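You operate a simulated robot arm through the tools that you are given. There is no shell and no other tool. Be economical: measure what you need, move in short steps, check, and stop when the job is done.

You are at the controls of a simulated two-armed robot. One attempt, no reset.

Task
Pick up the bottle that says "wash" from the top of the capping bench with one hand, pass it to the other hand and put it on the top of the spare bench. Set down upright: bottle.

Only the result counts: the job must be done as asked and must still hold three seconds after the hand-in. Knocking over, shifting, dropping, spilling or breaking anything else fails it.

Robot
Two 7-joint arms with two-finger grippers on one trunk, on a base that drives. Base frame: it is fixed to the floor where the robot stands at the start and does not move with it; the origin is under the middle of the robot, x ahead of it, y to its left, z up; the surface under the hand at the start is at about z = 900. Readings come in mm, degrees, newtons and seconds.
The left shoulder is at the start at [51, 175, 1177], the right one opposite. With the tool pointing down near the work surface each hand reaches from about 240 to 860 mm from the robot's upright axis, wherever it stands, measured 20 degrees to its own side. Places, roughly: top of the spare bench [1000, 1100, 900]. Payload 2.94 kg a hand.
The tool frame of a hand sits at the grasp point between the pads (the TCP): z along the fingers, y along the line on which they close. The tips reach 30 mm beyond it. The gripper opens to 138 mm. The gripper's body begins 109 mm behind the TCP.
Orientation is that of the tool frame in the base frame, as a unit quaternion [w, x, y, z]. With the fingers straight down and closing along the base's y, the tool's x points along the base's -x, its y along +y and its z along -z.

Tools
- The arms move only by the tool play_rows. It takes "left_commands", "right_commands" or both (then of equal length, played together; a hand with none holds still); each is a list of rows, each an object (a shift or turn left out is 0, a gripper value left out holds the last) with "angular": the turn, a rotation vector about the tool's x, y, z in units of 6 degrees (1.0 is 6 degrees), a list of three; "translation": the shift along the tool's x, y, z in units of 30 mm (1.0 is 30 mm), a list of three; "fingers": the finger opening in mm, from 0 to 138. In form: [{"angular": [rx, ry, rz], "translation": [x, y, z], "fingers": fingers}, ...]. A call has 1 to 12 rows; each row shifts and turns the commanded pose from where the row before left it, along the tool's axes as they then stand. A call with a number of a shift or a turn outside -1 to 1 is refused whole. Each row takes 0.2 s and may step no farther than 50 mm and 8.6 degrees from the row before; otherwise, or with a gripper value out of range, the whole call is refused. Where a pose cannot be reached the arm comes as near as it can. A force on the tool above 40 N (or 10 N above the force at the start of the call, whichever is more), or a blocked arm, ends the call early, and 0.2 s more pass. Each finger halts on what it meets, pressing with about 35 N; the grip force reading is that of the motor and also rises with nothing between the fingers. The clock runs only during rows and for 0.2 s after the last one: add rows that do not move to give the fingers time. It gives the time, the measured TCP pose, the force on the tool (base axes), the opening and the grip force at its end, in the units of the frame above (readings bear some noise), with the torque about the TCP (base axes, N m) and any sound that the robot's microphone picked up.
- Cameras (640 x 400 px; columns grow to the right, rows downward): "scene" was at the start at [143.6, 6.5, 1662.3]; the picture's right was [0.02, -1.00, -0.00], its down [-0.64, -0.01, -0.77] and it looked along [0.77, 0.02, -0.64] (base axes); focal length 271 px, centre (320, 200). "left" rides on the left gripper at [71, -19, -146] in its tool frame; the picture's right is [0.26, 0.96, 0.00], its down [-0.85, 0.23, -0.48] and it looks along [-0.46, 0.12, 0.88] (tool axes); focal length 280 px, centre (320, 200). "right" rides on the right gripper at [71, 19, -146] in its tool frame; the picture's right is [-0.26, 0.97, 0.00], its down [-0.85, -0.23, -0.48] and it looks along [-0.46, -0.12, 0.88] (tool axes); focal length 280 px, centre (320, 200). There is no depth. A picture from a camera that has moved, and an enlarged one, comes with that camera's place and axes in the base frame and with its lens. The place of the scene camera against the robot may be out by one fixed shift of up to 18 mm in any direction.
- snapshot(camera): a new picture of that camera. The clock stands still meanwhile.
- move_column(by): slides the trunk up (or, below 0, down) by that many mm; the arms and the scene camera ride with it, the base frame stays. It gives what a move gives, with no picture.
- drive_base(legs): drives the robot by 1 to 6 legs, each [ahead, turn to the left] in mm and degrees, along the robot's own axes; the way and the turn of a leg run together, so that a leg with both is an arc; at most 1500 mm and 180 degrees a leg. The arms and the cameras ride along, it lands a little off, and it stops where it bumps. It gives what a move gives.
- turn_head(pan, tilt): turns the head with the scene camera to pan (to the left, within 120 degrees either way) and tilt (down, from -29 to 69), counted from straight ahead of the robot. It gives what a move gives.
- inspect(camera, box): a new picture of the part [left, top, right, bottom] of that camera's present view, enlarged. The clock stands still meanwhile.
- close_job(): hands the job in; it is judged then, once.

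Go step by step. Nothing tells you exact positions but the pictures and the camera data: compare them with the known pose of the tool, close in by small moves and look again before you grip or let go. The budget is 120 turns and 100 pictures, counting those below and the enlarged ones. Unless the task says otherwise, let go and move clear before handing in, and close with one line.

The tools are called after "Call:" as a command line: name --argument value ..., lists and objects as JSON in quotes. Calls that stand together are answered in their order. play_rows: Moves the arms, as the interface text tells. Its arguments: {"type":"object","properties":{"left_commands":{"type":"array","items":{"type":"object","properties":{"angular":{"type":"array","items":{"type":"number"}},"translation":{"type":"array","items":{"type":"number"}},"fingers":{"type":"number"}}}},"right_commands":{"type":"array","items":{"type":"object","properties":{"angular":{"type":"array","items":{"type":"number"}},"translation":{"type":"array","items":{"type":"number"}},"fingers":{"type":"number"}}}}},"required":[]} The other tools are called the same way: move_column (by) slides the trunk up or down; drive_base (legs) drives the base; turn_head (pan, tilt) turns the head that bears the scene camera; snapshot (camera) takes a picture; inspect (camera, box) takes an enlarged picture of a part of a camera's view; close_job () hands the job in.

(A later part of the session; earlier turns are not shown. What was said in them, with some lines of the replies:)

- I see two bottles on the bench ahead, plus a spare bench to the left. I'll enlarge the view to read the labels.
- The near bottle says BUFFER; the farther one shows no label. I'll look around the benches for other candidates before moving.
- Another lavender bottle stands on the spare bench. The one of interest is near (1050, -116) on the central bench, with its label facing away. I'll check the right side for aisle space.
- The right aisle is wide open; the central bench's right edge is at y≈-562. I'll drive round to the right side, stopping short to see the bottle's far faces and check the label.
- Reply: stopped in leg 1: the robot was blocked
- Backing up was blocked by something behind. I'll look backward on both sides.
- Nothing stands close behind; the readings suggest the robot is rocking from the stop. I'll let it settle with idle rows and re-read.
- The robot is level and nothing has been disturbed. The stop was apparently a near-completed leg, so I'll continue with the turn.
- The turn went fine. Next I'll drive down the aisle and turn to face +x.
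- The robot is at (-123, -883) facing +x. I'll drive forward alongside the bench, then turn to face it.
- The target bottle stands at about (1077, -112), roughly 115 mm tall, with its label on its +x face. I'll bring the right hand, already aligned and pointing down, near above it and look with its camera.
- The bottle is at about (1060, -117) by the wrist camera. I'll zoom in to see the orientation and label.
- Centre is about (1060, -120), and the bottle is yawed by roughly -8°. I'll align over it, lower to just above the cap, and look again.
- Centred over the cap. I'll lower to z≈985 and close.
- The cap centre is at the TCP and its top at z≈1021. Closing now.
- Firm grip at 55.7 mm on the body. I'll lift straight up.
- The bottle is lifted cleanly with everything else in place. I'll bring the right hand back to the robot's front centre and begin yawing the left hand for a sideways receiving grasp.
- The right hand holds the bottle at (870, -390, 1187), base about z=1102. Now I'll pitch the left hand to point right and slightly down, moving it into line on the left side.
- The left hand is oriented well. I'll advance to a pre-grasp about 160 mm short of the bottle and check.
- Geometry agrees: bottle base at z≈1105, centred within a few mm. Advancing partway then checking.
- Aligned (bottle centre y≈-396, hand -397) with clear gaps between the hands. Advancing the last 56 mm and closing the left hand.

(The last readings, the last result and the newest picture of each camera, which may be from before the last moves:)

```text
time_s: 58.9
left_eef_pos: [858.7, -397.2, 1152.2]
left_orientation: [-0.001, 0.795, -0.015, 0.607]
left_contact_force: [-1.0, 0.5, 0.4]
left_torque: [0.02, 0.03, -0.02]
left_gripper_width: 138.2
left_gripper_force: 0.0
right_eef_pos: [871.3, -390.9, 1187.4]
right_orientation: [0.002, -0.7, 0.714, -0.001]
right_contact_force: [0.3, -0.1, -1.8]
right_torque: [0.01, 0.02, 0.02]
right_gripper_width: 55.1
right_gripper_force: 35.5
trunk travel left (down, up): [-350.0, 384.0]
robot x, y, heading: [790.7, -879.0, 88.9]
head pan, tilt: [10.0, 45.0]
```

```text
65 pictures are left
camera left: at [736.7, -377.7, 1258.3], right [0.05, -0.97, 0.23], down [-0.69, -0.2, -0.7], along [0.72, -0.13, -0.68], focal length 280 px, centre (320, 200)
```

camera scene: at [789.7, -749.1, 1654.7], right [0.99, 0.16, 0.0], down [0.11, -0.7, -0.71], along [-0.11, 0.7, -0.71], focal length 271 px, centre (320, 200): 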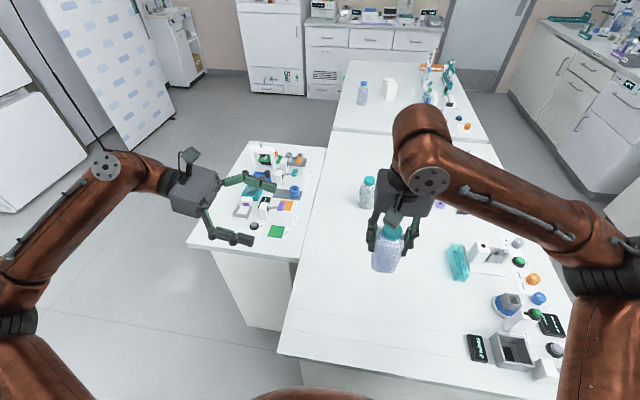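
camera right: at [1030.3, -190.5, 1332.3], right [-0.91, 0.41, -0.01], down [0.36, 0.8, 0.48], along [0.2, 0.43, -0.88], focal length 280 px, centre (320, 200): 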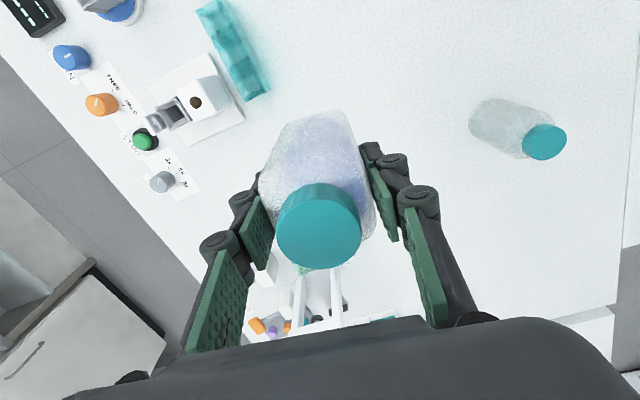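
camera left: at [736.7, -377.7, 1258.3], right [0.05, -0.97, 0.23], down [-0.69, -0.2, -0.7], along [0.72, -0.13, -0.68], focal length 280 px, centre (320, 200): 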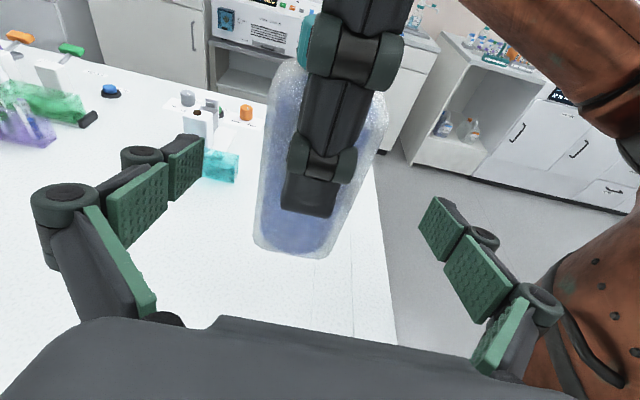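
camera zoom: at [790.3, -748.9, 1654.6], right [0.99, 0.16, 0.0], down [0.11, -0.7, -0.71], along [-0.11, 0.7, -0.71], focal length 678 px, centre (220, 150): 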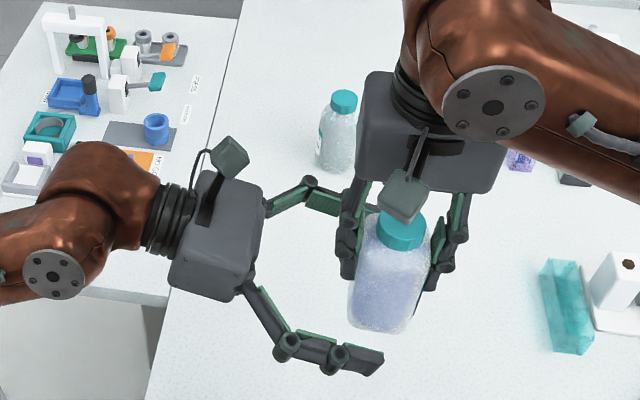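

Everything lines up. Closing the left hand on the bottle's front/back faces.

Call:
play_rows --left_commands '[{"fingers": 80}, {"fingers": 80}, {"fingers": 80}, {"fingers": 80}, {"fingers": 45}, {"fingers": 45}, {"fingers": 45}, {"fingers": 45}, {"fingers": 45}]'

Call:
snapshot --camera "left"

Call:
inspect --camera "scene" --box '[240, 140, 480, 300]'

```text
time_s: 60.9
left_eef_pos: [856.5, -395.1, 1151.6]
left_orientation: [-0.001, 0.795, -0.014, 0.607]
left_contact_force: [-0.9, 26.9, -2.3]
left_torque: [-0.21, 0.06, 0.85]
left_gripper_width: 63.3
left_gripper_force: 13.6
right_eef_pos: [870.4, -391.0, 1186.5]
right_orientation: [0.001, -0.701, 0.713, -0.004]
right_contact_force: [1.3, -27.3, 0.5]
right_torque: [-0.71, -0.11, -0.51]
right_gripper_width: 55.0
right_gripper_force: 35.2
trunk travel left (down, up): [-350.0, 384.0]
robot x, y, heading: [791.6, -882.1, 88.9]
head pan, tilt: [10.0, 45.0]
```

```text
64 pictures are left
camera left: at [735.5, -375.9, 1258.2], right [0.05, -0.97, 0.23], down [-0.69, -0.2, -0.7], along [0.72, -0.13, -0.68], focal length 280 px, centre (320, 200)
```

left: 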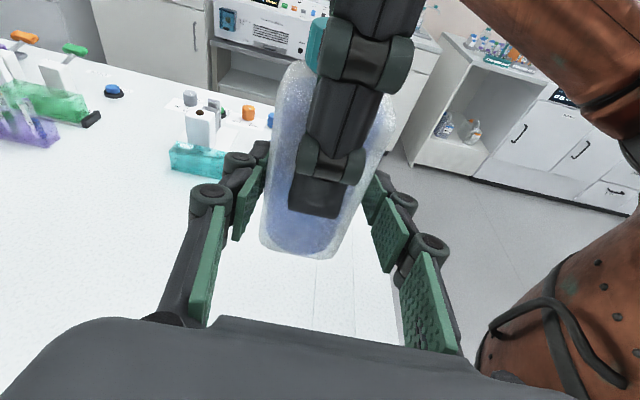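

```text
2.50 times, centred on (360, 220) of scene
camera zoom: at [789.9, -749.1, 1654.6], right [0.99, 0.16, 0.0], down [0.11, -0.7, -0.71], along [-0.11, 0.7, -0.71], focal length 678 px, centre (220, 150)
```

zoom: 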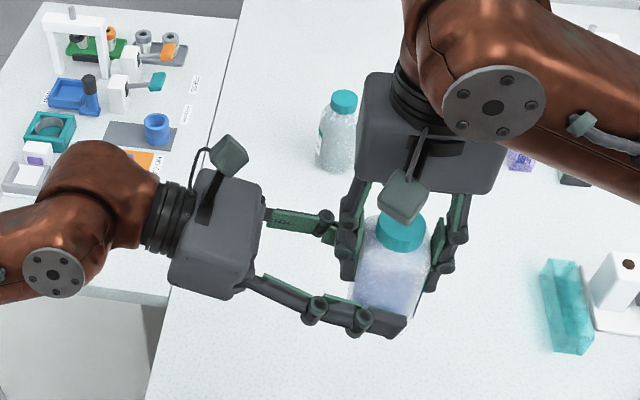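

The far finger touched first (27 N side load), so the left hand is about 4 mm too near. I'll shift it +y and let it finish closing.

Call:
play_rows --left_commands '[{"translation": [0, -0.1, 0], "fingers": 45}, {"translation": [0, -0.08, 0], "fingers": 45}, {"fingers": 45}, {"fingers": 45}, {"fingers": 45}]'

```text
time_s: 62.1
left_eef_pos: [857.0, -392.2, 1153.3]
left_orientation: [-0.001, 0.795, -0.015, 0.607]
left_contact_force: [-8.6, 17.7, 1.0]
left_torque: [-0.03, -0.09, 0.8]
left_gripper_width: 58.1
left_gripper_force: 9.7
right_eef_pos: [871.3, -389.2, 1187.2]
right_orientation: [0.001, -0.7, 0.714, -0.003]
right_contact_force: [8.9, -16.9, -3.5]
right_torque: [-0.6, -0.29, -0.54]
right_gripper_width: 55.3
right_gripper_force: 35.2
trunk travel left (down, up): [-350.0, 384.0]
robot x, y, heading: [793.2, -882.6, 88.9]
head pan, tilt: [10.0, 45.0]
```

The load is dropping; one more small shift the same way.

Call:
play_rows --left_commands '[{"translation": [0, -0.1, 0], "fingers": 45}, {"translation": [0, -0.05, 0], "fingers": 45}, {"fingers": 45}, {"fingers": 45}, {"fingers": 45}, {"fingers": 45}]'

Call:
snapshot --camera "left"

```text
time_s: 63.5
left_eef_pos: [859.1, -390.0, 1152.3]
left_orientation: [0.002, 0.794, -0.017, 0.607]
left_contact_force: [-8.6, -12.5, 10.1]
left_torque: [-0.59, -0.18, -0.14]
left_gripper_width: 55.2
left_gripper_force: 35.3
right_eef_pos: [870.3, -390.1, 1185.9]
right_orientation: [0.003, -0.699, 0.715, -0.002]
right_contact_force: [10.4, 11.6, -11.6]
right_torque: [1.08, -0.27, 0.0]
right_gripper_width: 55.4
right_gripper_force: 35.1
trunk travel left (down, up): [-350.0, 384.0]
robot x, y, heading: [788.6, -884.8, 89.2]
head pan, tilt: [10.0, 45.0]
```

```text
62 pictures are left
camera left: at [737.1, -368.8, 1258.4], right [0.04, -0.97, 0.23], down [-0.69, -0.2, -0.7], along [0.72, -0.13, -0.68], focal length 280 px, centre (320, 200)
```

left: 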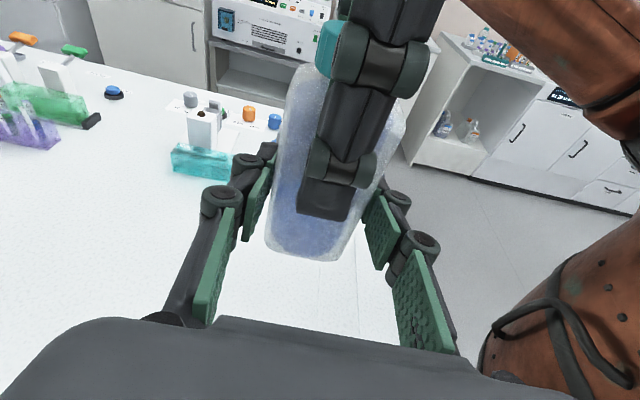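

Both hands grip firmly at 55 mm. I'll open the right hand slightly and raise it clear.

Call:
play_rows --right_commands '[{"fingers": 60}, {"fingers": 65}, {"fingers": 75}, {"fingers": 84}, {"fingers": 84}, {"fingers": 84}]'

Call:
play_rows --right_commands '[{"translation": [0, 0, -0.3]}, {"translation": [0, 0, -0.6]}, {"translation": [0, 0, -0.9]}, {"translation": [0, 0, -0.9]}, {"translation": [0, 0, -0.9]}, {"translation": [0, 0, -0.9]}, {"translation": [0, 0, -0.9]}, {"translation": [0, 0, -0.5]}, {}, {}]'

Call:
snapshot --camera "scene"

Call:
snapshot --camera "left"

```text
time_s: 64.9
left_eef_pos: [858.0, -387.5, 1151.9]
left_orientation: [0.0, 0.795, -0.016, 0.606]
left_contact_force: [0.1, 0.7, 0.3]
left_torque: [-0.03, 0.03, 0.02]
left_gripper_width: 55.4
left_gripper_force: 34.9
right_eef_pos: [870.5, -391.4, 1187.2]
right_orientation: [0.002, -0.7, 0.714, -0.002]
right_contact_force: [0.2, 0.2, -0.5]
right_torque: [0.02, -0.01, 0.0]
right_gripper_width: 83.6
right_gripper_force: 0.1
trunk travel left (down, up): [-350.0, 384.0]
robot x, y, heading: [794.8, -879.6, 89.0]
head pan, tilt: [10.0, 45.0]
```

```text
time_s: 67.1
left_eef_pos: [857.4, -387.9, 1151.3]
left_orientation: [0.0, 0.794, -0.015, 0.607]
left_contact_force: [0.0, 0.1, 1.2]
left_torque: [-0.01, 0.01, 0.01]
left_gripper_width: 55.1
left_gripper_force: 35.0
right_eef_pos: [868.9, -389.7, 1364.3]
right_orientation: [0.002, -0.7, 0.714, -0.002]
right_contact_force: [0.7, -0.2, -0.3]
right_torque: [0.03, -0.01, 0.01]
right_gripper_width: 84.1
right_gripper_force: 0.0
trunk travel left (down, up): [-350.0, 384.0]
robot x, y, heading: [793.0, -881.1, 88.8]
head pan, tilt: [10.0, 45.0]
```

```text
61 pictures are left
camera scene: at [789.8, -749.3, 1654.7], right [0.99, 0.16, 0.0], down [0.11, -0.7, -0.71], along [-0.11, 0.7, -0.71], focal length 271 px, centre (320, 200)
```

scene: 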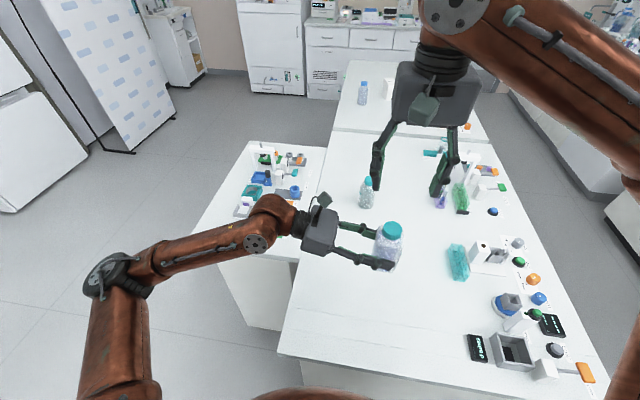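

```text
60 pictures are left
camera left: at [736.4, -367.9, 1258.2], right [0.05, -0.97, 0.23], down [-0.69, -0.2, -0.7], along [0.72, -0.13, -0.68], focal length 280 px, centre (320, 200)
```

left: 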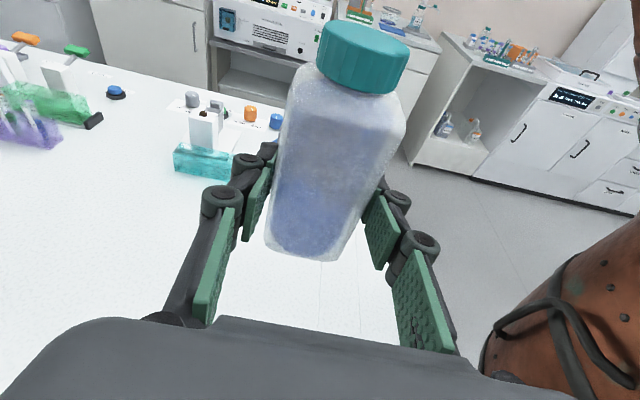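

The left hand now holds the bottle alone. To confirm the label I'll turn the left hand toward the robot about the vertical and look with the head camera.

Call:
play_rows --left_commands '[{"angular": [-0.93, 0, 0.255]}, {"angular": [-0.93, 0, 0.255]}, {"angular": [-0.93, 0, 0.255]}, {"angular": [-0.93, 0, 0.255]}, {"angular": [-0.93, 0, 0.255]}, {"angular": [-0.93, 0, 0.255]}, {"angular": [-0.93, 0, 0.255]}, {"angular": [-0.93, 0, 0.255]}, {}]'

Call:
turn_head --pan -5 --tilt 52

Call:
inspect --camera "scene" --box '[280, 150, 400, 240]'

```text
time_s: 69.1
left_eef_pos: [857.2, -387.9, 1151.9]
left_orientation: [0.237, 0.729, -0.327, 0.552]
left_contact_force: [-0.9, 0.2, 0.3]
left_torque: [0.04, 0.03, 0.02]
left_gripper_width: 55.0
left_gripper_force: 35.3
right_eef_pos: [868.5, -389.9, 1364.2]
right_orientation: [0.001, -0.7, 0.714, -0.002]
right_contact_force: [-0.7, -1.1, 0.8]
right_torque: [0.04, -0.04, -0.02]
right_gripper_width: 84.2
right_gripper_force: 0.2
trunk travel left (down, up): [-350.0, 384.0]
robot x, y, heading: [791.1, -881.7, 88.9]
head pan, tilt: [10.0, 45.0]
```

```text
time_s: 69.9
left_eef_pos: [857.7, -387.1, 1152.0]
left_orientation: [0.239, 0.729, -0.328, 0.552]
left_contact_force: [0.3, -0.5, -0.2]
left_torque: [0.02, 0.01, 0.03]
left_gripper_width: 55.4
left_gripper_force: 35.4
right_eef_pos: [869.0, -389.8, 1363.5]
right_orientation: [0.002, -0.7, 0.714, -0.002]
right_contact_force: [-0.1, 0.2, -0.8]
right_torque: [0.04, -0.01, -0.04]
right_gripper_width: 84.2
right_gripper_force: 0.2
trunk travel left (down, up): [-350.0, 384.0]
robot x, y, heading: [790.6, -881.0, 89.0]
head pan, tilt: [-5.0, 52.0]
```

```text
4.44 times, centred on (340, 195) of scene
camera zoom: at [810.6, -754.6, 1645.1], right [0.99, -0.1, 0.0], down [-0.08, -0.78, -0.62], along [0.06, 0.61, -0.79], focal length 1205 px, centre (231, 222)
```

zoom: 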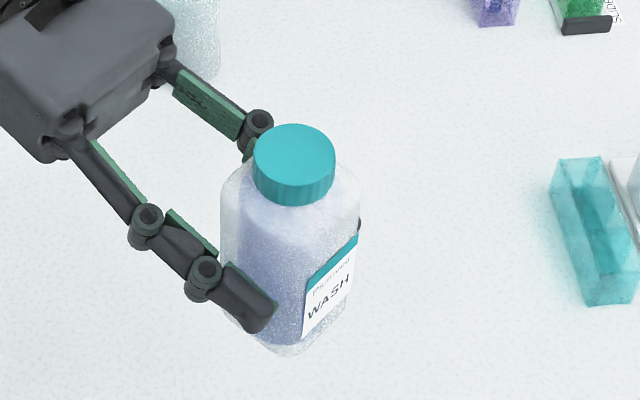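

The label reads WASH, so it is the right bottle. I'll turn the hand back, raise the column for clearance, and then drive round.

Call:
play_rows --left_commands '[{"angular": [0.93, 0, -0.255]}, {"angular": [0.93, 0, -0.255]}, {"angular": [0.93, 0, -0.255]}, {"angular": [0.93, 0, -0.255]}, {"angular": [0.93, 0, -0.255]}, {"angular": [0.93, 0, -0.255]}, {"angular": [0.93, 0, -0.255]}, {"angular": [0.93, 0, -0.255]}, {}]'

Call:
move_column --by 90

Call:
drive_base --legs '[[-80, 0], [0, -89]]'

```text
time_s: 71.9
left_eef_pos: [858.3, -389.6, 1151.4]
left_orientation: [0.001, 0.794, -0.016, 0.607]
left_contact_force: [0.4, 0.0, -1.1]
left_torque: [-0.01, 0.04, 0.02]
left_gripper_width: 55.1
left_gripper_force: 35.3
right_eef_pos: [869.3, -389.6, 1362.9]
right_orientation: [0.001, -0.7, 0.714, -0.003]
right_contact_force: [-0.9, 0.1, -0.9]
right_torque: [0.02, 0.0, 0.0]
right_gripper_width: 84.2
right_gripper_force: 0.0
trunk travel left (down, up): [-350.0, 384.0]
robot x, y, heading: [793.1, -881.0, 89.1]
head pan, tilt: [-5.0, 52.0]
```

```text
time_s: 73.1
left_eef_pos: [858.0, -387.0, 1241.3]
left_orientation: [0.0, 0.794, -0.015, 0.607]
left_contact_force: [0.3, 0.2, -2.4]
left_torque: [-0.04, 0.01, -0.02]
left_gripper_width: 54.7
left_gripper_force: 35.1
right_eef_pos: [869.4, -387.9, 1453.1]
right_orientation: [0.001, -0.7, 0.714, -0.003]
right_contact_force: [-0.3, 0.5, 0.1]
right_torque: [0.0, -0.06, 0.03]
right_gripper_width: 84.1
right_gripper_force: 0.1
trunk travel left (down, up): [-440.0, 294.0]
robot x, y, heading: [790.5, -879.8, 89.1]
head pan, tilt: [-5.0, 52.0]
```

```text
time_s: 75.2
left_eef_pos: [925.2, -541.9, 1255.0]
left_orientation: [0.036, 0.789, -0.097, 0.605]
left_contact_force: [1.0, 1.5, -3.1]
left_torque: [-0.07, -0.02, -0.21]
left_gripper_width: 55.3
left_gripper_force: 34.6
right_eef_pos: [939.6, -553.4, 1468.7]
right_orientation: [0.021, -0.637, 0.77, 0.012]
right_contact_force: [0.6, 1.7, -1.7]
right_torque: [-0.34, 0.13, -0.03]
right_gripper_width: 84.2
right_gripper_force: 0.0
trunk travel left (down, up): [-440.0, 294.0]
robot x, y, heading: [792.4, -960.9, 79.8]
head pan, tilt: [-5.0, 52.0]
stopped in leg 2: the robot was blocked; the commanded pose is now the measured one
```

The same sway-triggered stop occurred after reversing. I'll let it settle, then continue turning.

Call:
play_rows --left_commands '[{}, {}, {}, {}, {}, {}, {}, {}, {}, {}]'

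Call:
turn_head --pan 0 --tilt 45

Call:
snapshot --camera "scene"

```text
time_s: 77.4
left_eef_pos: [922.7, -543.4, 1256.3]
left_orientation: [0.033, 0.789, -0.097, 0.606]
left_contact_force: [-0.2, 1.3, -2.6]
left_torque: [-0.01, 0.02, -0.02]
left_gripper_width: 55.1
left_gripper_force: 35.1
right_eef_pos: [936.3, -556.6, 1470.3]
right_orientation: [0.023, -0.639, 0.768, 0.014]
right_contact_force: [-0.7, -0.7, 0.0]
right_torque: [-0.02, 0.03, 0.04]
right_gripper_width: 83.9
right_gripper_force: 0.1
trunk travel left (down, up): [-440.0, 294.0]
robot x, y, heading: [785.6, -962.4, 79.7]
head pan, tilt: [-5.0, 52.0]
```

```text
time_s: 78.0
left_eef_pos: [923.8, -542.4, 1255.5]
left_orientation: [0.033, 0.789, -0.097, 0.606]
left_contact_force: [0.2, 0.0, -2.6]
left_torque: [0.02, 0.03, 0.0]
left_gripper_width: 55.2
left_gripper_force: 34.8
right_eef_pos: [936.9, -557.0, 1470.3]
right_orientation: [0.023, -0.639, 0.769, 0.014]
right_contact_force: [-0.4, 0.0, -0.5]
right_torque: [0.01, -0.02, 0.02]
right_gripper_width: 84.2
right_gripper_force: 0.1
trunk travel left (down, up): [-440.0, 294.0]
robot x, y, heading: [790.3, -966.2, 79.7]
head pan, tilt: [0.0, 45.0]
```

```text
58 pictures are left
camera scene: at [816.5, -867.1, 1744.9], right [0.98, -0.18, 0.0], down [-0.13, -0.7, -0.71], along [0.13, 0.69, -0.71], focal length 271 px, centre (320, 200)
```

scene: 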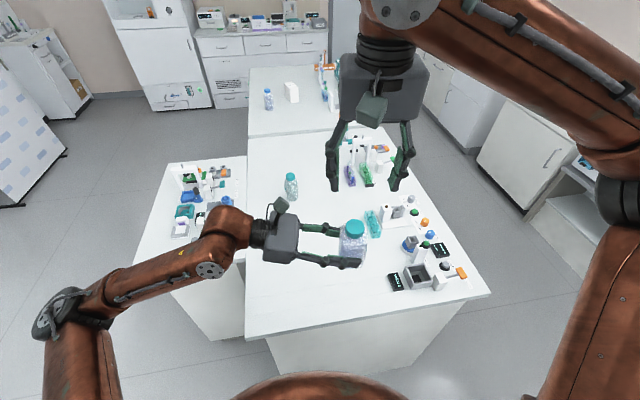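

All fine and the bottle is held. I'll continue turning to face +x.

Call:
drive_base --legs '[[0, -79.5]]'

```text
time_s: 81.9
left_eef_pos: [1225.9, -1020.1, 1256.7]
left_orientation: [-0.415, -0.543, 0.58, -0.444]
left_contact_force: [0.2, 0.3, -2.3]
left_torque: [0.04, 0.0, 0.0]
left_gripper_width: 55.1
left_gripper_force: 34.8
right_eef_pos: [1214.6, -1036.7, 1469.5]
right_orientation: [0.026, 0.003, 1.0, -0.004]
right_contact_force: [0.1, -0.3, -0.7]
right_torque: [-0.01, 0.01, -0.02]
right_gripper_width: 83.9
right_gripper_force: 0.1
trunk travel left (down, up): [-440.0, 294.0]
robot x, y, heading: [791.7, -965.1, -0.2]
head pan, tilt: [0.0, 45.0]
```

Facing +x. Rather than reverse, I'll turn around and drive forward along the aisle, then turn to face +y.

Call:
drive_base --legs '[[0, -179.8], [920, 0], [0, -90]]'

```text
time_s: 97.8
left_eef_pos: [-80.3, -548.4, 1256.4]
left_orientation: [-0.028, 0.795, -0.016, 0.606]
left_contact_force: [-0.2, -0.9, -1.7]
left_torque: [0.03, 0.05, 0.02]
left_gripper_width: 55.2
left_gripper_force: 35.3
right_eef_pos: [-65.7, -560.2, 1471.1]
right_orientation: [-0.022, 0.713, -0.7, -0.017]
right_contact_force: [0.8, 0.2, 0.6]
right_torque: [0.02, -0.02, 0.02]
right_gripper_width: 84.0
right_gripper_force: 0.2
trunk travel left (down, up): [-440.0, 294.0]
robot x, y, heading: [-129.3, -985.9, 91.3]
head pan, tilt: [0.0, 45.0]
```

At (-129, -986) facing +y with bottle secure. I'll drive forward past the near bench to y≈1250, then face the spare bench.

Call:
drive_base --legs '[[1100, -1.3], [1130, 0], [0, -90]]'

Call:
turn_head --pan 0 --tilt 40

Call:
snapshot --camera "scene"

```text
time_s: 112.6
left_eef_pos: [292.2, 1175.1, 1255.6]
left_orientation: [-0.416, -0.541, 0.582, -0.442]
left_contact_force: [1.0, -0.2, -2.3]
left_torque: [0.01, 0.04, -0.02]
left_gripper_width: 55.2
left_gripper_force: 35.5
right_eef_pos: [280.0, 1158.9, 1468.8]
right_orientation: [0.027, 0.007, 1.0, -0.005]
right_contact_force: [-0.3, 0.1, 0.1]
right_torque: [-0.02, -0.01, 0.01]
right_gripper_width: 84.0
right_gripper_force: 0.0
trunk travel left (down, up): [-440.0, 294.0]
robot x, y, heading: [-143.8, 1233.8, -0.5]
head pan, tilt: [0.0, 45.0]
```

```text
time_s: 113.3
left_eef_pos: [293.5, 1174.9, 1255.8]
left_orientation: [-0.416, -0.541, 0.582, -0.441]
left_contact_force: [0.1, 0.2, -3.4]
left_torque: [0.04, -0.03, 0.05]
left_gripper_width: 55.1
left_gripper_force: 34.9
right_eef_pos: [282.1, 1159.6, 1469.9]
right_orientation: [0.027, 0.005, 1.0, -0.004]
right_contact_force: [-0.8, 0.4, 0.0]
right_torque: [-0.01, 0.0, -0.01]
right_gripper_width: 83.9
right_gripper_force: 0.1
trunk travel left (down, up): [-440.0, 294.0]
robot x, y, heading: [-142.8, 1238.5, -0.7]
head pan, tilt: [0.0, 40.0]
```

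```text
57 pictures are left
camera scene: at [-36.7, 1239.5, 1752.2], right [-0.01, -1.0, 0.0], down [-0.64, 0.01, -0.77], along [0.77, -0.01, -0.64], focal length 271 px, centre (320, 200)
```

scene: 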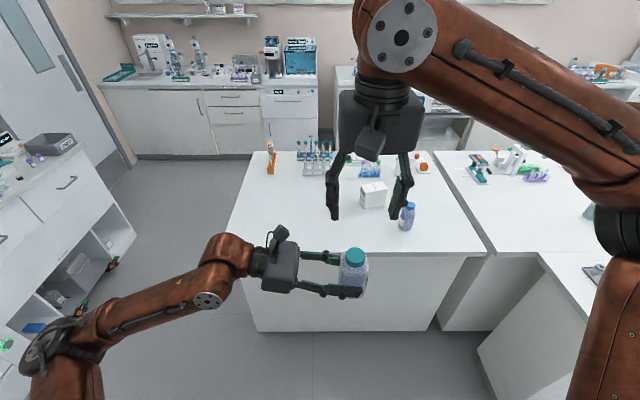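

The spare bench's front edge is at x≈659, and the area around (820, 1190) is clear. I'll drive forward 510 mm.

Call:
drive_base --legs '[[510, 0.5]]'

Call:
turn_head --pan 15 --tilt 48

Call:
snapshot --camera "scene"

```text
time_s: 116.3
left_eef_pos: [804.5, 1177.1, 1256.8]
left_orientation: [-0.415, -0.544, 0.579, -0.444]
left_contact_force: [0.5, -0.1, -3.1]
left_torque: [0.03, 0.03, -0.04]
left_gripper_width: 55.1
left_gripper_force: 34.6
right_eef_pos: [792.5, 1159.8, 1469.8]
right_orientation: [0.026, 0.001, 1.0, -0.005]
right_contact_force: [0.7, 0.7, -0.3]
right_torque: [0.0, 0.0, 0.0]
right_gripper_width: 83.9
right_gripper_force: 0.0
trunk travel left (down, up): [-440.0, 294.0]
robot x, y, heading: [369.6, 1233.1, 0.1]
head pan, tilt: [0.0, 40.0]
```

```text
time_s: 117.0
left_eef_pos: [802.7, 1177.2, 1255.5]
left_orientation: [-0.413, -0.544, 0.579, -0.444]
left_contact_force: [-0.2, -0.3, -2.6]
left_torque: [0.0, -0.04, 0.07]
left_gripper_width: 55.4
left_gripper_force: 34.7
right_eef_pos: [792.2, 1160.7, 1469.7]
right_orientation: [0.027, 0.002, 1.0, -0.005]
right_contact_force: [-0.2, -0.2, -0.3]
right_torque: [0.03, 0.0, -0.01]
right_gripper_width: 84.0
right_gripper_force: 0.1
trunk travel left (down, up): [-440.0, 294.0]
robot x, y, heading: [369.1, 1232.3, -0.3]
head pan, tilt: [15.0, 48.0]
```

```text
56 pictures are left
camera scene: at [464.5, 1258.4, 1740.8], right [0.26, -0.97, 0.0], down [-0.72, -0.19, -0.67], along [0.65, 0.17, -0.74], focal length 271 px, centre (320, 200)
```

scene: 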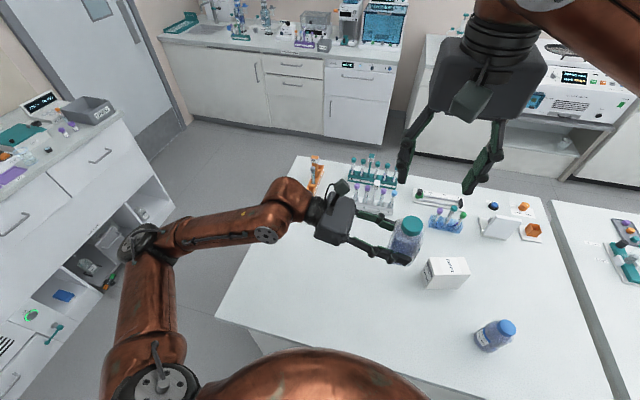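

Clear spot under the bottle. I'll correct the ~2.6° tilt latched during driving and lower to about 50 mm above the bench, then check.

Call:
play_rows --left_commands '[{"angular": [-0.135, 0, -0.495]}, {"translation": [-0.5, 0.005, 0.135]}, {"translation": [-0.9, 0.01, 0.244]}, {"translation": [-0.9, 0.01, 0.244]}, {"translation": [-0.9, 0.01, 0.244]}, {"translation": [-0.9, 0.01, 0.244]}, {"translation": [-0.9, 0.01, 0.244]}, {"translation": [-0.9, 0.01, 0.244]}, {"translation": [-0.9, 0.01, 0.244]}, {"translation": [-0.9, 0.01, 0.244]}, {}, {}]'

Call:
snapshot --camera "scene"

Call:
snapshot --camera "left"

```text
time_s: 119.6
left_eef_pos: [803.2, 1176.7, 1016.6]
left_orientation: [-0.43, -0.555, 0.568, -0.429]
left_contact_force: [0.1, -0.1, -1.8]
left_torque: [0.03, 0.03, -0.02]
left_gripper_width: 55.2
left_gripper_force: 34.9
right_eef_pos: [793.0, 1161.3, 1470.2]
right_orientation: [0.027, 0.003, 1.0, -0.005]
right_contact_force: [-0.2, 0.0, -0.8]
right_torque: [0.02, 0.0, 0.0]
right_gripper_width: 83.9
right_gripper_force: 0.0
trunk travel left (down, up): [-440.0, 294.0]
robot x, y, heading: [367.9, 1232.1, -0.0]
head pan, tilt: [15.0, 48.0]
```

```text
55 pictures are left
camera scene: at [464.9, 1258.6, 1740.7], right [0.26, -0.97, 0.0], down [-0.72, -0.19, -0.67], along [0.65, 0.17, -0.74], focal length 271 px, centre (320, 200)
```

scene: 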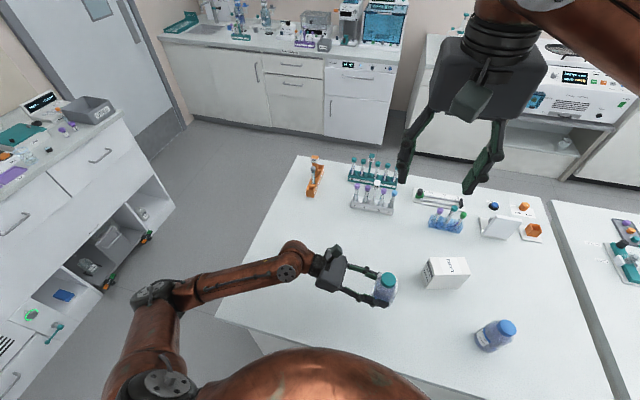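

```text
54 pictures are left
camera left: at [823.2, 1299.1, 1122.6], right [-0.97, -0.05, 0.24], down [-0.21, 0.69, -0.7], along [-0.13, -0.73, -0.68], focal length 280 px, centre (320, 200)
```

left: 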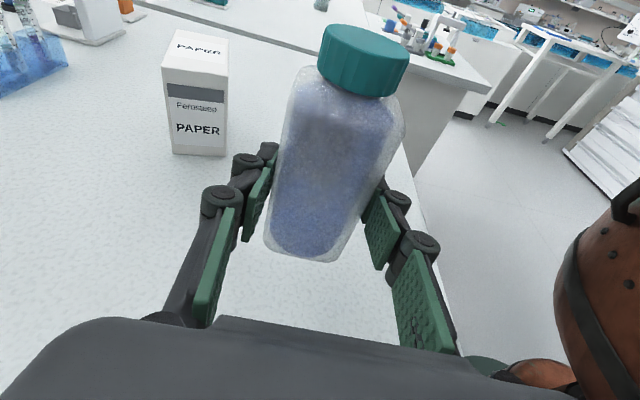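

The bottle is upright above a clear spot, about 67 mm above the bench. Lowering to just above the surface.

Call:
play_rows --left_commands '[{"translation": [-0.77, 0.008, 0.209]}, {"translation": [-0.64, 0.006, 0.174]}, {"translation": [-0.4, 0.004, 0.108]}, {}, {}, {}]'

Call:
inspect --camera "scene" --box '[290, 220, 450, 330]'

```text
time_s: 121.0
left_eef_pos: [804.0, 1177.5, 960.1]
left_orientation: [-0.43, -0.556, 0.569, -0.428]
left_contact_force: [0.2, -0.3, -2.0]
left_torque: [-0.01, 0.02, 0.0]
left_gripper_width: 55.3
left_gripper_force: 35.0
right_eef_pos: [792.3, 1160.3, 1470.8]
right_orientation: [0.027, 0.002, 1.0, -0.004]
right_contact_force: [0.0, -0.3, -0.7]
right_torque: [0.04, -0.03, -0.02]
right_gripper_width: 83.8
right_gripper_force: 0.2
trunk travel left (down, up): [-440.0, 294.0]
robot x, y, heading: [368.1, 1234.7, -0.2]
head pan, tilt: [15.0, 48.0]
```

```text
3.64 times, centred on (370, 275) of scene
camera zoom: at [464.8, 1258.5, 1740.7], right [0.26, -0.97, 0.0], down [-0.72, -0.19, -0.67], along [0.65, 0.17, -0.74], focal length 986 px, centre (138, -73)
```

zoom: 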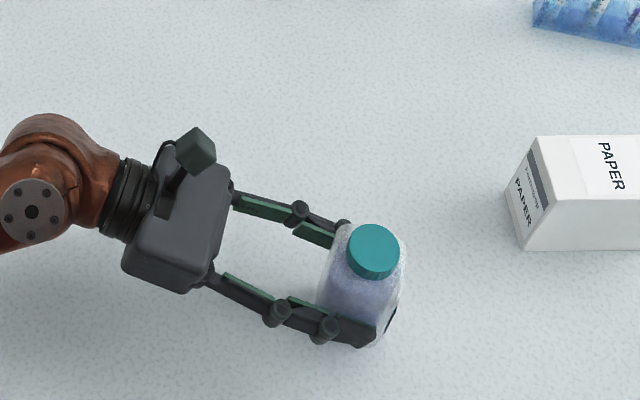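

Just above contact now. Lowering in 2 mm steps until the force shows the bench.

Call:
play_rows --left_commands '[{"translation": [-0.128, 0, 0.035]}, {"translation": [-0.064, 0, 0.017]}, {"translation": [-0.064, 0, 0.017]}, {}, {}]'

```text
time_s: 122.2
left_eef_pos: [803.7, 1177.6, 952.6]
left_orientation: [-0.43, -0.555, 0.569, -0.428]
left_contact_force: [0.0, 0.9, -3.0]
left_torque: [0.04, 0.01, 0.02]
left_gripper_width: 55.5
left_gripper_force: 35.2
right_eef_pos: [791.4, 1160.1, 1469.8]
right_orientation: [0.028, 0.002, 1.0, -0.005]
right_contact_force: [0.7, -0.7, -0.2]
right_torque: [0.0, 0.02, 0.04]
right_gripper_width: 83.9
right_gripper_force: 0.0
trunk travel left (down, up): [-440.0, 294.0]
robot x, y, heading: [362.2, 1233.9, 0.0]
head pan, tilt: [15.0, 48.0]
```

Call:
play_rows --left_commands '[{"translation": [-0.064, 0, 0.017]}, {}, {}]'

Call:
play_rows --left_commands '[{"translation": [-0.064, 0, 0.017]}, {}, {}]'

```text
time_s: 123.0
left_eef_pos: [803.0, 1176.5, 952.3]
left_orientation: [-0.429, -0.555, 0.569, -0.43]
left_contact_force: [0.9, 1.3, 11.9]
left_torque: [0.19, 0.28, -0.01]
left_gripper_width: 55.1
left_gripper_force: 34.4
right_eef_pos: [791.0, 1160.5, 1470.6]
right_orientation: [0.027, 0.002, 1.0, -0.004]
right_contact_force: [0.1, 1.0, 0.4]
right_torque: [0.0, -0.02, 0.02]
right_gripper_width: 83.8
right_gripper_force: 0.0
trunk travel left (down, up): [-440.0, 294.0]
robot x, y, heading: [368.2, 1233.2, -0.1]
head pan, tilt: [15.0, 48.0]
```

```text
time_s: 123.8
left_eef_pos: [803.2, 1177.0, 951.7]
left_orientation: [-0.43, -0.553, 0.568, -0.432]
left_contact_force: [5.5, 1.5, 29.3]
left_torque: [-0.43, 0.5, 0.07]
left_gripper_width: 55.3
left_gripper_force: 34.6
right_eef_pos: [789.7, 1160.1, 1469.8]
right_orientation: [0.027, 0.002, 1.0, -0.005]
right_contact_force: [-0.6, 0.8, 0.3]
right_torque: [0.01, 0.02, -0.01]
right_gripper_width: 84.0
right_gripper_force: 0.0
trunk travel left (down, up): [-440.0, 294.0]
robot x, y, heading: [364.1, 1232.2, 0.1]
head pan, tilt: [15.0, 48.0]
```

The bottle is on the bench (29 N). I'll relieve the press slightly and open the fingers gradually.

Call:
play_rows --left_commands '[{"translation": [0.06, 0, -0.016]}, {}, {"fingers": 58}, {"fingers": 62}, {"fingers": 70}, {"fingers": 85}, {"fingers": 100}, {"fingers": 110}, {"fingers": 110}, {"fingers": 110}]'

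Call:
snapshot --camera "left"

Call:
inspect --camera "scene" --box '[290, 220, 450, 330]'

```text
time_s: 126.0
left_eef_pos: [803.9, 1175.5, 950.9]
left_orientation: [-0.429, -0.555, 0.569, -0.428]
left_contact_force: [-0.3, -0.1, -0.4]
left_torque: [-0.01, 0.04, -0.01]
left_gripper_width: 110.0
left_gripper_force: 0.2
right_eef_pos: [791.2, 1161.1, 1470.3]
right_orientation: [0.027, 0.002, 1.0, -0.005]
right_contact_force: [-0.4, -1.0, 0.4]
right_torque: [0.0, -0.01, -0.04]
right_gripper_width: 84.1
right_gripper_force: 0.1
trunk travel left (down, up): [-440.0, 294.0]
robot x, y, heading: [365.9, 1232.7, 0.0]
head pan, tilt: [15.0, 48.0]
```

```text
52 pictures are left
camera left: at [823.7, 1298.9, 1056.8], right [-0.97, -0.05, 0.24], down [-0.21, 0.69, -0.7], along [-0.13, -0.73, -0.68], focal length 280 px, centre (320, 200)
```

left: 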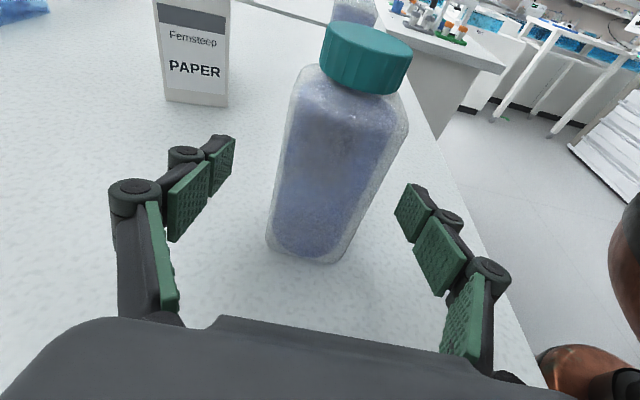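

```text
3.64 times, centred on (370, 275) of scene
camera zoom: at [464.6, 1258.5, 1740.8], right [0.26, -0.97, 0.0], down [-0.72, -0.19, -0.67], along [0.65, 0.17, -0.74], focal length 986 px, centre (138, -73)
```

zoom: 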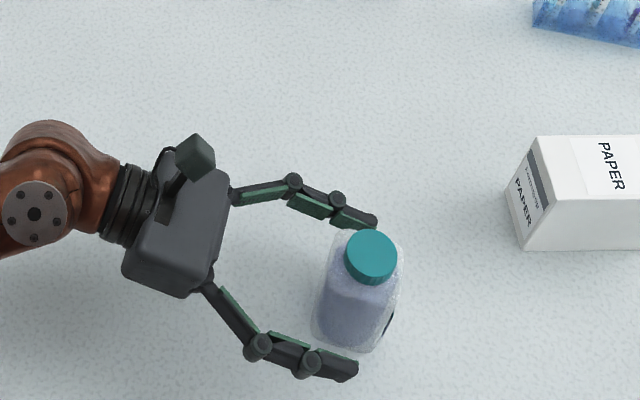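

The bottle stands free. Retreating the left hand straight back along its axis.

Call:
play_rows --left_commands '[{"translation": [0, 0, -0.4]}, {"translation": [0, 0, -0.8]}, {"translation": [0, 0, -0.9]}, {"translation": [0, 0, -0.9]}, {"translation": [0, 0, -0.9]}, {"translation": [0.4, 0, -0.8]}, {"translation": [0.6, 0, -0.4]}, {}, {}]'

Call:
snapshot --camera "scene"

Call:
snapshot --camera "left"

```text
time_s: 128.0
left_eef_pos: [805.8, 1316.7, 1020.2]
left_orientation: [-0.429, -0.556, 0.569, -0.429]
left_contact_force: [-0.6, 0.1, -0.7]
left_torque: [-0.01, 0.01, 0.02]
left_gripper_width: 110.2
left_gripper_force: 0.1
right_eef_pos: [792.5, 1160.5, 1471.3]
right_orientation: [0.026, 0.002, 1.0, -0.004]
right_contact_force: [0.1, -0.9, -0.6]
right_torque: [0.03, 0.0, -0.01]
right_gripper_width: 84.2
right_gripper_force: 0.0
trunk travel left (down, up): [-440.0, 294.0]
robot x, y, heading: [367.7, 1230.7, -0.2]
head pan, tilt: [15.0, 48.0]
```

```text
50 pictures are left
camera scene: at [464.5, 1258.6, 1740.8], right [0.26, -0.97, 0.0], down [-0.72, -0.19, -0.67], along [0.65, 0.17, -0.74], focal length 271 px, centre (320, 200)
```

scene: 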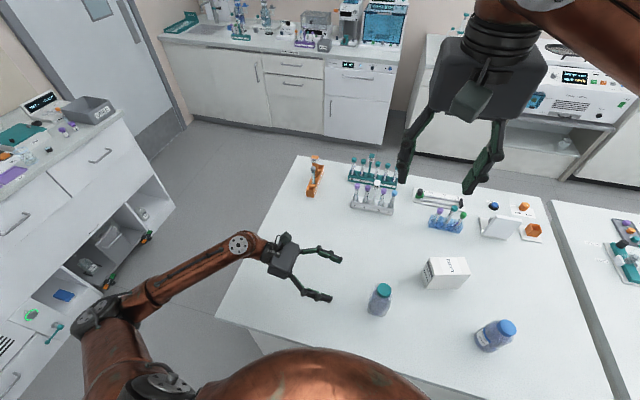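

```text
49 pictures are left
camera left: at [824.4, 1438.9, 1126.1], right [-0.97, -0.05, 0.24], down [-0.21, 0.69, -0.7], along [-0.13, -0.73, -0.68], focal length 280 px, centre (320, 200)
```

left: 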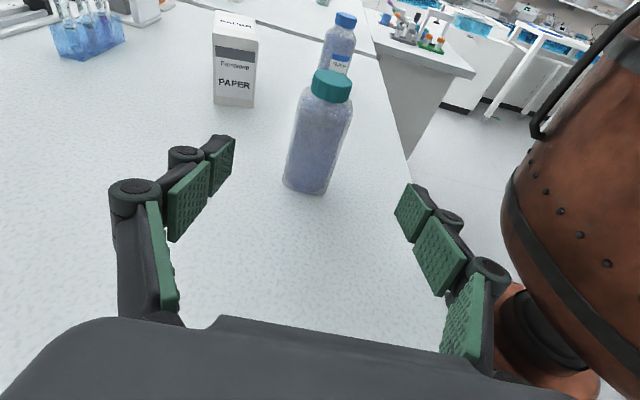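

The WASH bottle stands upright on the spare bench, both hands are clear, and nothing else has moved. Handing in.

Call:
close_job

```text
The job is handed in.
```

The "wash" bottle was picked up with the right hand, passed to the left and set upright on the spare bench. I read its label before placing it. Both hands were clear and I saw nothing else moved when I handed in.
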